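You operate a simulated robot arm through the tools that you are given. There is no shell and no other tool. Be economical: measure what you need, move in short steps, check, and stop when the job is done.

Carry out the task below with a simulated robot arm. There is one attempt and no reset: what you move stays moved.

TASK
Take the black leg sample and put it on top of the long brown carton on the top of the rig bench.
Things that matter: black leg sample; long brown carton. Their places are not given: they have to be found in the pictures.

It is judged by the outcome, as a careful person would: the job done as asked, and still so three seconds after it is handed in. It fails if anything else is knocked over, pushed out of place, dropped, spilled or broken.

THE ROBOT
A 6-joint arm with a two-finger parallel gripper, fixed in place. Base frame: the origin is at the foot of the arm, x ahead of it, y to its left, z up; the work surface is at about z = 800. Lengths are in mm, angles in rad, forces in N, time in s.
With the tool pointing down near the work surface it reaches from about 240 to 640 mm from the base axis. Its first joint turns from -1.152 to 1.152 rad. Payload 2.7 kg.
Tool frame: the origin (TCP) lies between the finger pads and is the grasp point; the fingertips stand 23 mm ahead of it; z points along the fingers, y is the line along which they close. The gripper opens to 94 mm. The fingers are 38 mm wide and 10 mm thick; the gripper's body (54 by 96 mm) begins 39 mm behind the TCP.
Orientation is that of the tool frame in the base frame, as [roll, pitch, yaw] about the fixed x, y, z axes, in that order (R = Rz(yaw) Ry(pitch) Rx(roll)). With the fingers straight down and closing along the base's y, the tool's x points along the base's -x, its y along +y and its z along -z.

THE INTERFACE
- The arm moves only by the tool nudge_tool. Its argument "increments" is a list of rows, each a list of 3 entries, a list of its own where there are three numbers: the shift along the base's x, y, z in mm, then the turn, a rotation vector about the base's x, y, z in rad, then the finger opening in mm, from 0 to 94. In form: [[[tx, ty, tz], [rx, ry, rz], jaw], ...]. A call has 1 to 10 rows; each row shifts and turns the commanded pose from where the row before left it. A row lasts 0.2 s, in which the tool goes at most 50 mm and 0.15 rad; a call with a longer step from one row to the next is refused whole, and so is a gripper value outside its range. A pose out of reach is approached as far as the arm can. The call stops where the force on the tool passes 40 N (or 10 N more than at its start, if that is more) or the arm is blocked; 0.2 s more then pass. The fingers move at their own pace (about 45 mm/s each) and stop on an object; they squeeze with about 30 N. The grip force told is the motor's: it shows also when the fingers shut on nothing. Time passes only in rows, and 0.2 s behind the last, so rows that do not move let the fingers close. It gives the time, the measured TCP pose, the force on the tool (base axes), the opening and the grip force at its end, in the units of the frame above (readings bear some noise), and new pictures: "pictures" is both (left out), scene, wrist or none.
- Cameras (640 x 400 px; columns grow to the right, rows downward): "scene" is fixed at [73.8, -431.4, 1403.2]; the picture's right is [0.79, -0.61, 0.00], its down [-0.35, -0.46, -0.81] and it looks along [0.49, 0.65, -0.58] (base axes); focal length 354 px, centre (320, 200). "wrist" rides on the gripper at [-39, 0, -44] in the tool frame; the picture's right is [0.00, -1.00, 0.00], its down [0.97, 0.00, -0.24] and it looks along [0.24, 0.00, 0.97] (tool axes); focal length 218 px, centre (320, 200).
- point_at(camera, pixels): for up to 12 pixels [column, row] of the newest picture of that camera ("zoom" is the newest enlarged one), the place [x, y, z] in the base frame of the surface seen there, good to about 2 mm. No time passes.
- close_up(camera, box): a new picture of the part [left, top, right, bottom] of that camera's present view, enlarged. No time passes.
- hand_in(): hands the job in; it is judged then, once.

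Work in short steps. Measure before you move; look again where a grasp or a placing could have gone wrong, and mend it. You have 60 turns and 120 pictures in all, the two below and enlarged ones among them. Open the gripper and draw the arm clear of the work before you hand the job in, unless the task says otherwise; then end with one line.

The tools are called after ">>>" by a JSON object that holds its "method" and its "body". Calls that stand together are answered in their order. nudge_tool: Moves the arm, as the interface text tells. Its arguments: {"type":"object","properties":{"increments":{"type":"array"},"pictures":{"type":"string","enum":["both","scene","wrist","none"]}},"required":["increments"]} The other tools are called the same way: point_at (camera, pixels) gives the place of the surface under pixels of a picture; close_up (camera, box) takes an enlarged picture of a part of a camera's view; hand_in () hands the job in.

At the start:

```text
clock: 0.0
ee_pos: [466.4, -87.6, 1180.1]
orientation: [3.14, 0.0, -3.142]
force: [0.0, -0.1, 0.5]
width: 93.9
grip_force: 0.0
```

scene: 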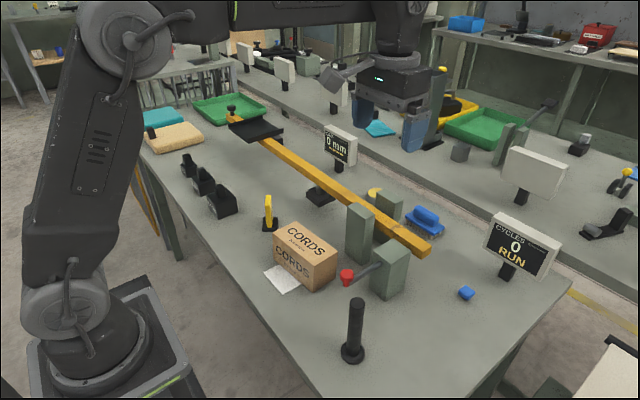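
wrist: 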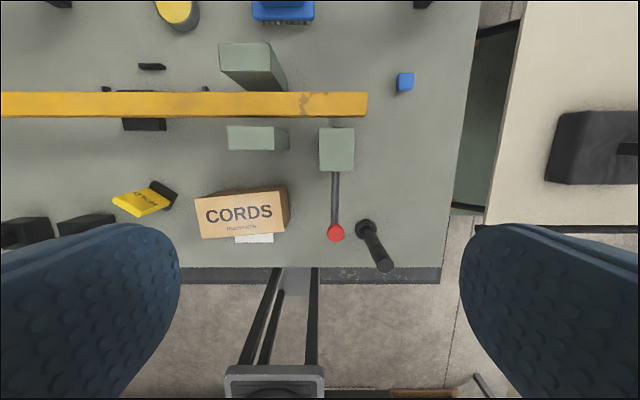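

The black post at scene (355,330) looks like the leg sample, and the CORDS box at (305,255) looks like the carton. I'll enlarge and measure both.

>>> {"method": "close_up", "body": {"camera": "scene", "box": [240, 180, 480, 380]}}

>>> {"method": "point_at", "body": {"camera": "scene", "pixels": [[357, 301], [355, 325], [354, 345], [352, 356], [275, 228], [304, 264], [336, 250], [307, 222], [305, 243], [303, 288], [347, 275], [390, 265]]}}

>>> {"method": "close_up", "body": {"camera": "scene", "box": [130, 80, 350, 230]}}

```text
2.00 times, centred on (360, 280) of scene
```

zoom: 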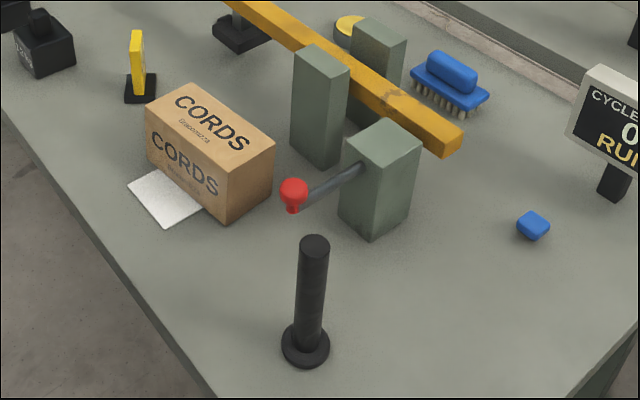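

```text
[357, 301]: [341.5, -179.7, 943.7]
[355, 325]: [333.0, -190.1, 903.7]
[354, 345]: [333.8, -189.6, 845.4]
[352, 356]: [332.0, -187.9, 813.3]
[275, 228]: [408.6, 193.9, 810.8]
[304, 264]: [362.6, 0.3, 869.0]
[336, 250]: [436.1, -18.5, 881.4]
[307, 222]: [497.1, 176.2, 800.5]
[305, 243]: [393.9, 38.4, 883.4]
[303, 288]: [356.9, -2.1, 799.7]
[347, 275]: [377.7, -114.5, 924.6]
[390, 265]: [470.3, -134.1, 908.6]
```

```text
2.67 times, centred on (240, 155) of scene
```

zoom: 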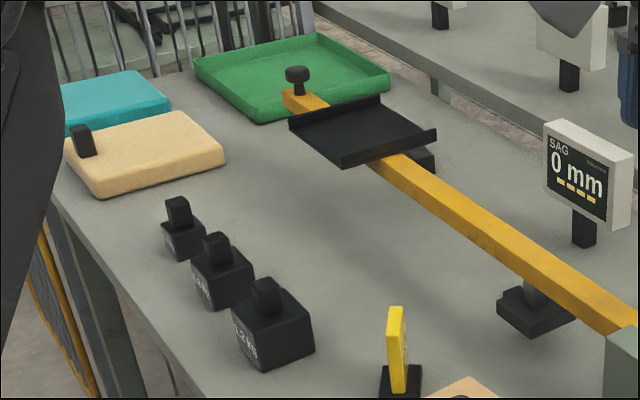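

Next I measure the leg, the lever knob and the carton corners from the wrist view.

>>> {"method": "point_at", "body": {"camera": "wrist", "pixels": [[383, 266], [376, 250], [365, 228], [335, 232], [197, 200], [284, 190], [289, 231], [203, 236], [242, 212], [336, 145], [358, 228], [377, 266]]}}

>>> {"method": "close_up", "body": {"camera": "wrist", "box": [180, 120, 420, 290]}}

```text
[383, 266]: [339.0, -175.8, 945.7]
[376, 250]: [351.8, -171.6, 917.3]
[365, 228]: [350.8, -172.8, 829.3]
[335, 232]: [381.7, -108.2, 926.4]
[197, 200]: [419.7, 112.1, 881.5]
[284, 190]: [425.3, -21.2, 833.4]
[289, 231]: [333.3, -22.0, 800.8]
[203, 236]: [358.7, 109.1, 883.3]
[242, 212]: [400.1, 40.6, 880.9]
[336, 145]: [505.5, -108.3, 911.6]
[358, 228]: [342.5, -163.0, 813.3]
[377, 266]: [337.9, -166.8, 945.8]
```

```text
2.35 times, centred on (300, 205) of wrist
```

zoom: 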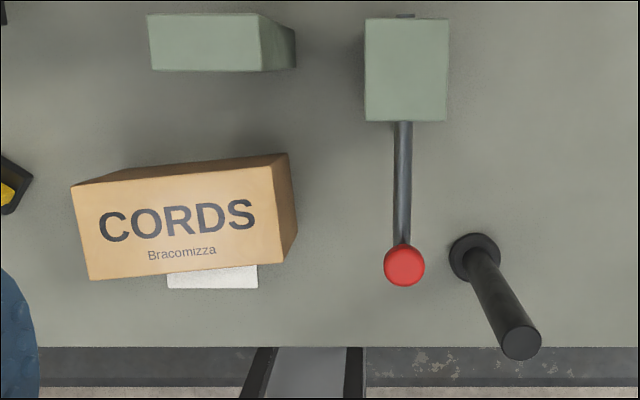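

The leg's axis is at about (341,-179), top z≈945. The carton's top is centred near (397,44) at z≈882. The lever knob is at (382,-108,926), so I use a limited jaw opening. First I go above the leg.

>>> {"method": "nudge_tool", "body": {"increments": [[[-31.5, -22.9, 0], [0, 0, 0], 60], [[-31.5, -22.9, 0], [0, 0, 0], 60], [[-31.5, -22.9, 0], [0, 0, 0], 60], [[-31.4, -22.7, 0], [0, 0, 0], 60], [[0, 0, -40], [0, 0, 0], 60], [[0, 0, -40], [0, 0, 0], 60], [[0, 0, -40], [0, 0, 0], 60], [[0, 0, -40], [0, 0, 0], 60], [[0, 0, 0], [0, 0, 0], 60]]}}

```text
clock: 2.0
ee_pos: [337.4, -180.5, 1018.9]
orientation: [-3.141, 0.0, 3.141]
force: [-0.7, -0.7, -0.8]
width: 60.2
grip_force: 0.1
```

scene: 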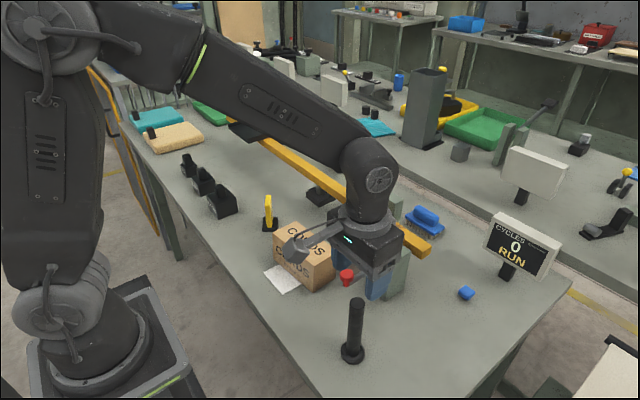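
wrist: 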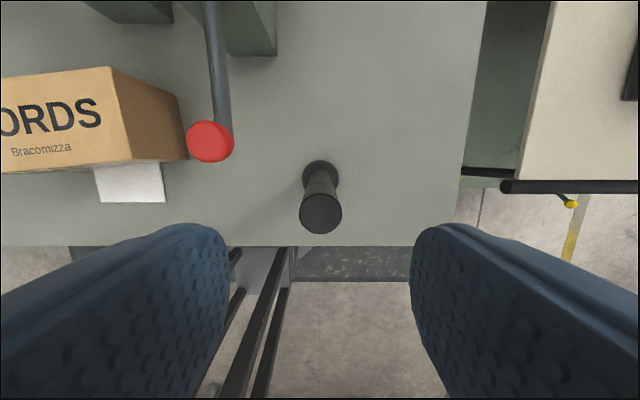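

The leg top shows at wrist (321,213), centred between the fingers. I'll measure it exactly, including its foot.

>>> {"method": "point_at", "body": {"camera": "wrist", "pixels": [[321, 213], [303, 213], [339, 213], [321, 200], [321, 227], [320, 165], [210, 141], [303, 172], [338, 172]]}}

```text
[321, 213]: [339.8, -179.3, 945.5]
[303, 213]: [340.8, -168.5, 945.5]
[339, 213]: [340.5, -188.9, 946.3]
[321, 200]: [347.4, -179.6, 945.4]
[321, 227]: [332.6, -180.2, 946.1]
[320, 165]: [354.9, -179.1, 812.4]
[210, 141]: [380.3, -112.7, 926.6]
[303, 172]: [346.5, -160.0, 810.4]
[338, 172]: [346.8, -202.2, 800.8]
```

The leg's axis is at (340.5,-179) with a diameter of about 23. I descend to z≈918, which leaves the body 12 mm above its top, and then close.

>>> {"method": "nudge_tool", "body": {"increments": [[[3, 1.5, 0], [0, 0, 0], 60], [[0, 0, -35], [0, 0, 0], 60], [[0, 0, -35], [0, 0, 0], 60], [[0, 0, -31], [0, 0, 0], 60], [[0, 0, 0], [0, 0, 0], 60]]}}

>>> {"method": "nudge_tool", "body": {"increments": [[[0, 0, 0], [0, 0, 0], 15], [[0, 0, 0], [0, 0, 0], 15], [[0, 0, 0], [0, 0, 0], 15], [[0, 0, 0], [0, 0, 0], 15]]}}

```text
clock: 3.2
ee_pos: [343.4, -175.1, 917.9]
orientation: [-3.141, 0.0, 3.141]
force: [-0.8, -1.6, -0.1]
width: 59.9
grip_force: 0.0
```

scene: 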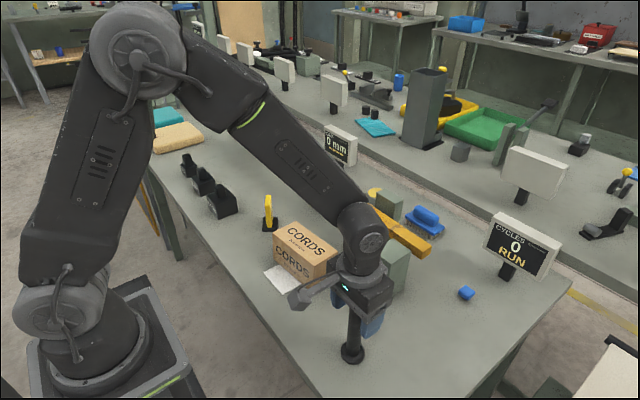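
wrist: 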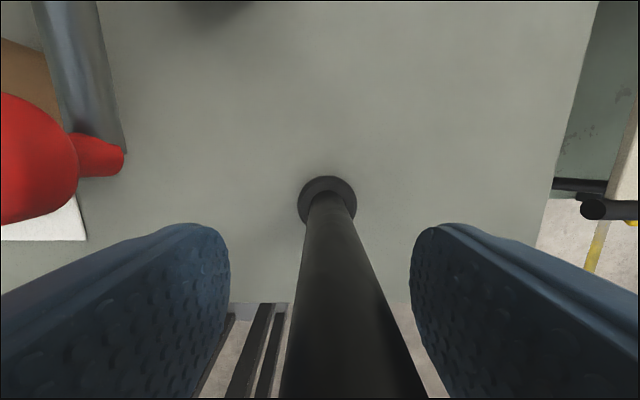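

```text
clock: 4.2
ee_pos: [343.4, -174.6, 918.1]
orientation: [-3.141, 0.0, 3.141]
force: [0.4, 0.2, -0.4]
width: 23.7
grip_force: 29.8
```

scene: 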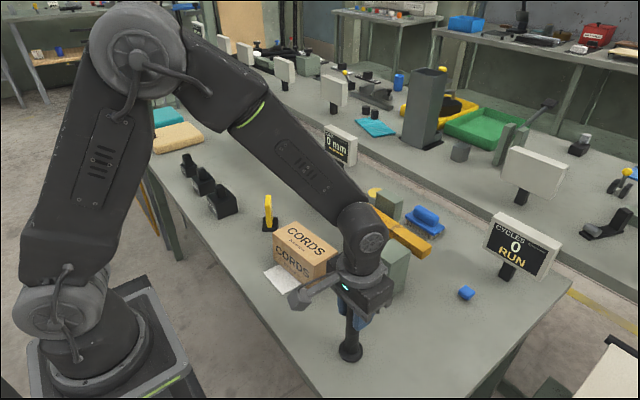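
wrist: 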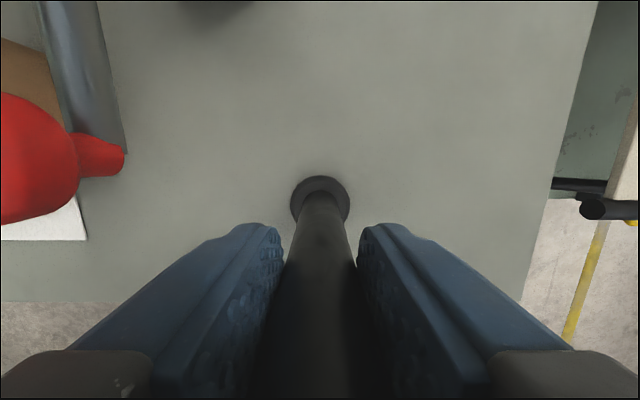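

The leg is gripped at 23.7 mm with 30 N. I lift it straight up.

>>> {"method": "nudge_tool", "body": {"increments": [[[0, 0, 8], [0, 0, 0], 15], [[0, 0, 22], [0, 0, 0], 15], [[0, 0, 30], [0, 0, 0], 15], [[0, 0, 30], [0, 0, 0], 15], [[0, 0, 30], [0, 0, 0], 15], [[0, 0, 30], [0, 0, 0], 15], [[0, 0, 20], [0, 0, 0], 15], [[0, 0, 0], [0, 0, 0], 15]]}}

```text
clock: 6.0
ee_pos: [345.0, -178.0, 1087.0]
orientation: [3.141, 0.0, -3.14]
force: [-0.3, -0.2, -1.2]
width: 23.8
grip_force: 29.7
```

scene: 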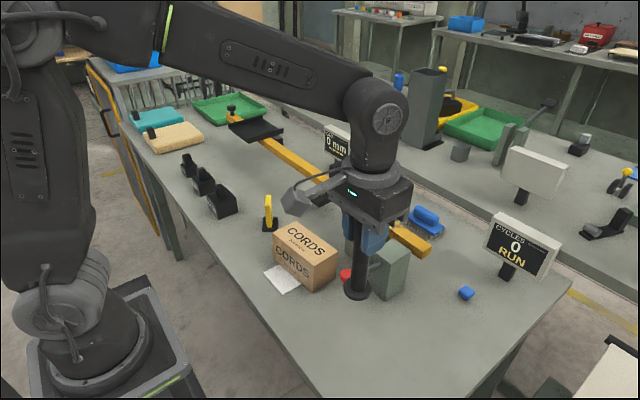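
wrist: 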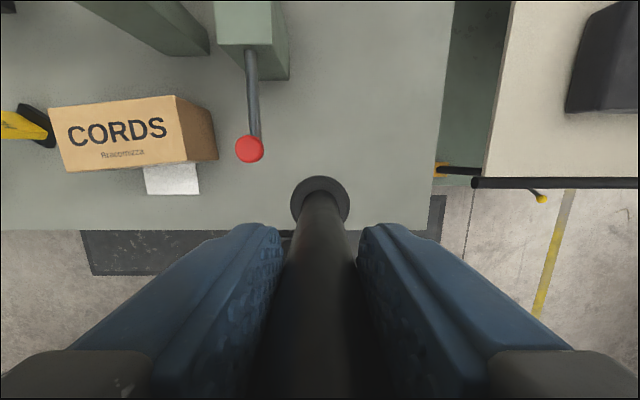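

The leg hangs straight with its foot at z≈969, clear of the knob. I move over the carton at (397,44).

>>> {"method": "point_at", "body": {"camera": "wrist", "pixels": [[50, 109], [174, 97], [183, 160], [68, 170], [120, 134], [320, 178]]}}

>>> {"method": "nudge_tool", "body": {"increments": [[[5, 20, 0], [0, 0, 0], 15], [[8, 32, 0], [0, 0, 0], 15], [[8, 34, 0], [0, 0, 0], 15], [[8, 34, 0], [0, 0, 0], 15], [[8, 34, 0], [0, 0, 0], 15], [[8, 32, 0], [0, 0, 0], 15], [[6, 22, 0], [0, 0, 0], 15], [[4, 14, 0], [0, 0, 0], 15], [[0, 0, 0], [0, 0, 0], 15], [[0, 0, 0], [0, 0, 0], 15]]}}

```text
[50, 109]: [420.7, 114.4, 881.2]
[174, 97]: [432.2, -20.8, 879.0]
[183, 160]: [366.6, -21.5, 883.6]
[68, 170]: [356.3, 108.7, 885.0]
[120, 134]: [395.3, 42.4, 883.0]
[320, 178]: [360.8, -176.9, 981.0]
```

```text
clock: 8.2
ee_pos: [398.5, 43.8, 1087.9]
orientation: [3.14, 0.0, 3.141]
force: [0.5, 0.0, -1.8]
width: 23.6
grip_force: 30.4
```

scene: 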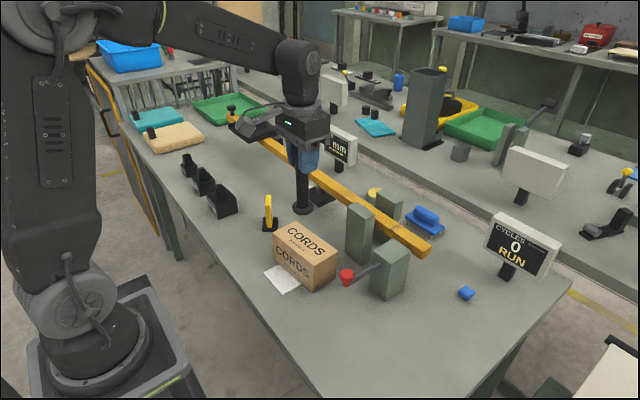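
wrist: 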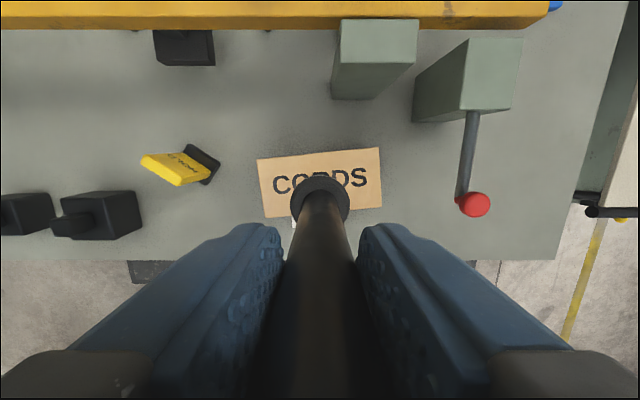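

The foot is centred over the carton (394,45). Contact is expected at TCP z≈1001. I descend to about 8 mm above that.

>>> {"method": "nudge_tool", "body": {"increments": [[[0, 0, -20], [0, 0, 0], 15], [[0, 0, -25], [0, 0, 0], 15], [[0, 0, -20], [0, 0, 0], 15], [[0, 0, -12], [0, 0, 0], 15], [[0, 0, 0], [0, 0, 0], 15], [[0, 0, 0], [0, 0, 0], 15]]}}

>>> {"method": "close_up", "body": {"camera": "scene", "box": [240, 130, 400, 300]}}

```text
clock: 9.6
ee_pos: [399.1, 45.8, 1010.8]
orientation: [-3.141, 0.0, 3.141]
force: [0.1, 0.5, -1.6]
width: 23.8
grip_force: 30.4
```

scene: 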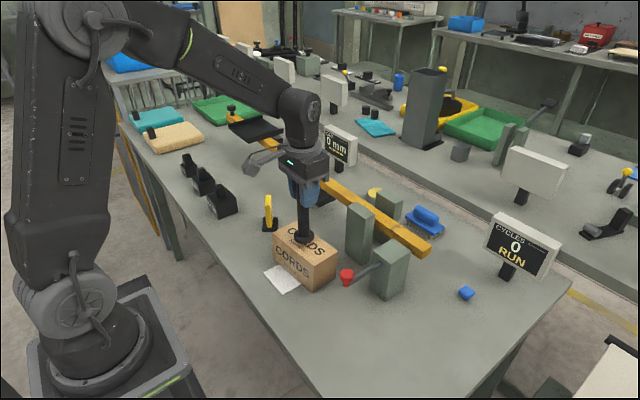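
wrist: 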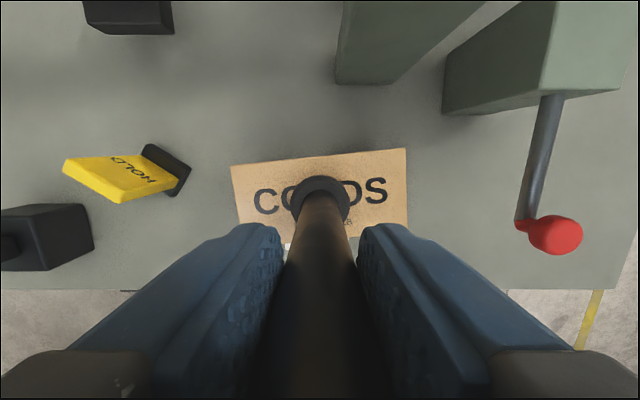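

```text
2.35 times, centred on (320, 215) of scene
```

zoom: 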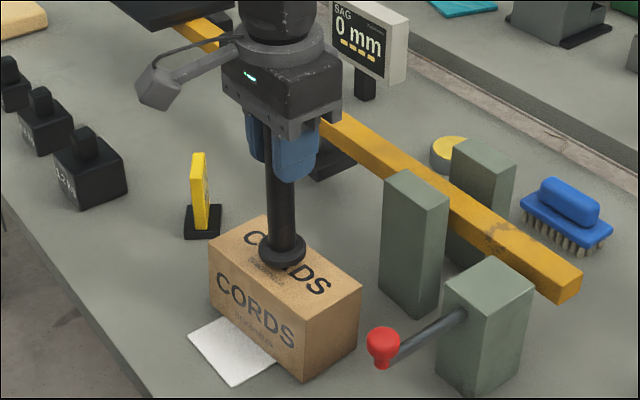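

Now the last ~9 mm, in small steps and watching the force.

>>> {"method": "nudge_tool", "body": {"increments": [[[0, 0, -3], [0, 0, 0], 15], [[0, 0, -2], [0, 0, 0], 15], [[0, 0, -2], [0, 0, 0], 15], [[0, 0, 0], [0, 0, 0], 15]], "pictures": "none"}}

>>> {"method": "nudge_tool", "body": {"increments": [[[0, 0, -1], [0, 0, 0], 15], [[0, 0, 0], [0, 0, 0], 15], [[0, 0, -1], [0, 0, 0], 15], [[0, 0, 0], [0, 0, 0], 15]], "pictures": "wrist"}}

```text
clock: 10.6
ee_pos: [398.9, 45.6, 1003.9]
orientation: [-3.14, 0.001, -3.14]
force: [-0.4, -0.1, -1.2]
width: 23.7
grip_force: 29.8
```

```text
clock: 11.6
ee_pos: [397.9, 46.5, 1001.4]
orientation: [3.141, -0.001, -3.141]
force: [-0.9, -0.7, -0.4]
width: 23.7
grip_force: 30.6
```

wrist: 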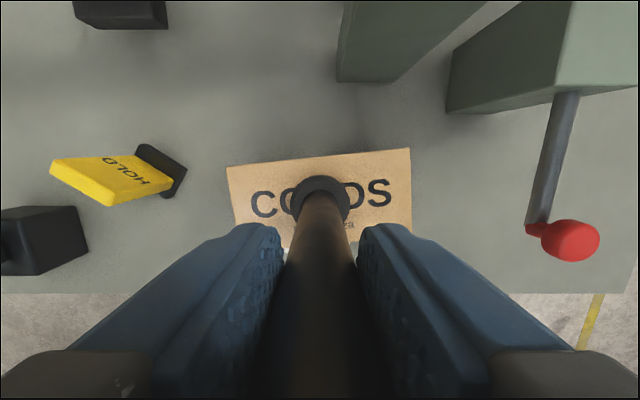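

No clear contact yet at z=1001.4, so I continue in 0.7 mm steps.

>>> {"method": "nudge_tool", "body": {"increments": [[[0, 0, -0.7], [0, 0, 0], 15], [[0, 0, 0], [0, 0, 0], 15]], "pictures": "none"}}

>>> {"method": "nudge_tool", "body": {"increments": [[[0, 0, -0.7], [0, 0, 0], 15], [[0, 0, 0], [0, 0, 0], 15]], "pictures": "none"}}

```text
clock: 12.2
ee_pos: [399.4, 44.9, 1001.1]
orientation: [-3.141, 0.001, 3.141]
force: [-2.2, 1.6, 6.2]
width: 23.8
grip_force: 29.8
```

```text
clock: 12.8
ee_pos: [399.8, 45.8, 1001.9]
orientation: [-3.141, 0.002, -3.141]
force: [-1.5, 0.3, 17.8]
width: 23.9
grip_force: 30.0
```

The foot is now in contact (17.8 N). I ease back 0.7 mm, then open slowly.

>>> {"method": "nudge_tool", "body": {"increments": [[[0, 0, 0.7], [0, 0, 0], 15], [[0, 0, 0], [0, 0, 0], 15], [[0, 0, 0], [0, 0, 0], 27], [[0, 0, 0], [0, 0, 0], 32], [[0, 0, 0], [0, 0, 0], 40], [[0, 0, 0], [0, 0, 0], 50], [[0, 0, 0], [0, 0, 0], 60], [[0, 0, 0], [0, 0, 0], 60]]}}

```text
clock: 14.6
ee_pos: [398.4, 46.4, 1000.6]
orientation: [3.141, 0.0, -3.141]
force: [-0.6, 0.7, 0.0]
width: 60.1
grip_force: 0.0
```

scene: 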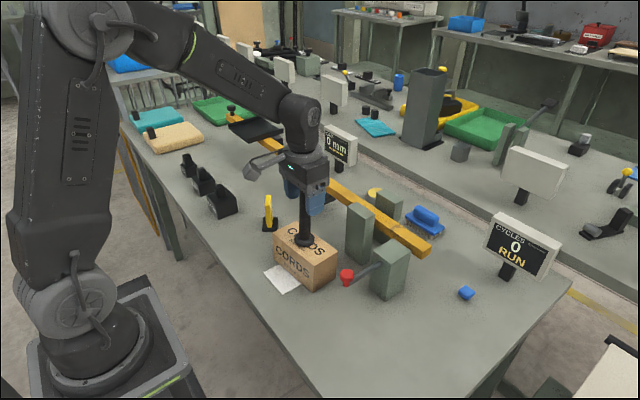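
wrist: 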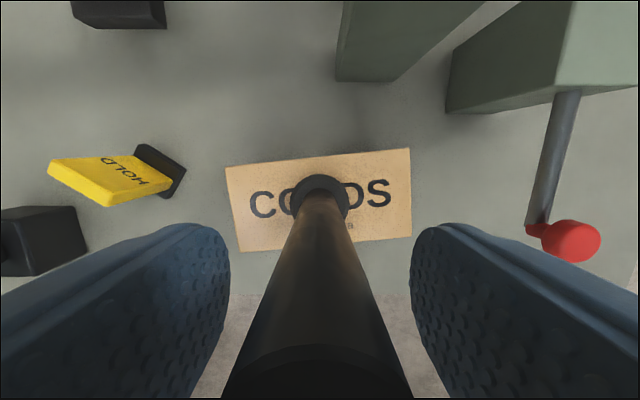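

The leg is released and standing upright. I withdraw straight up.

>>> {"method": "nudge_tool", "body": {"increments": [[[0, 0, 15], [0, 0, 0], 60], [[0, 0, 30], [0, 0, 0], 60], [[0, 0, 35], [0, 0, 0], 60], [[0, 0, 35], [0, 0, 0], 60], [[0, 0, 35], [0, 0, 0], 60], [[0, 0, 20], [0, 0, 0], 60], [[0, 0, 0], [0, 0, 0], 60], [[0, 0, 0], [0, 0, 0], 60]]}}

>>> {"method": "close_up", "body": {"camera": "scene", "box": [240, 130, 400, 300]}}

```text
clock: 16.4
ee_pos: [399.6, 45.2, 1169.9]
orientation: [-3.14, 0.001, 3.14]
force: [-0.6, 0.8, -0.1]
width: 60.0
grip_force: 0.0
```

scene: 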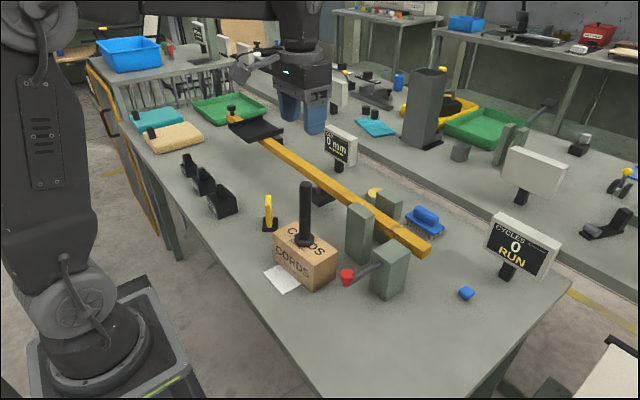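
wrist: 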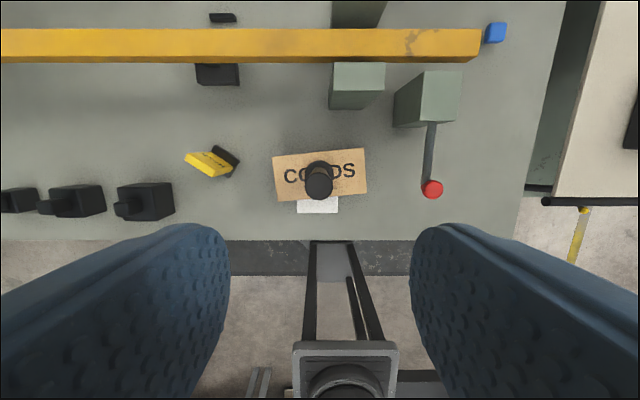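

```text
2.35 times, centred on (320, 215) of scene
```

zoom: 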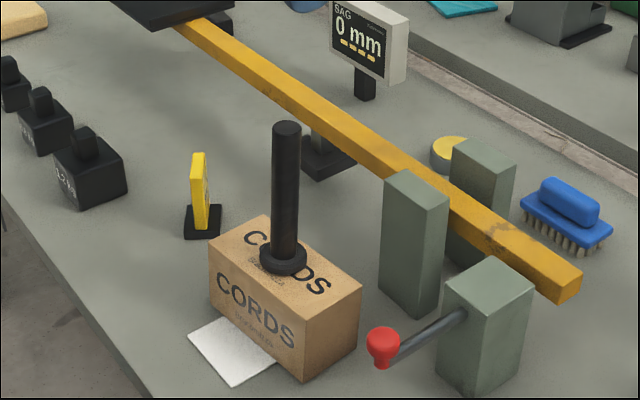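

The leg stands upright in the middle of the carton, nothing else has moved, and the arm is clear. I hand in.

>>> {"method": "hand_in", "body": {}}

```text
The job is handed in.
```

The black leg sample is standing upright in the middle of the top of the brown CORDS carton, nothing else looks disturbed, and the job is handed in.
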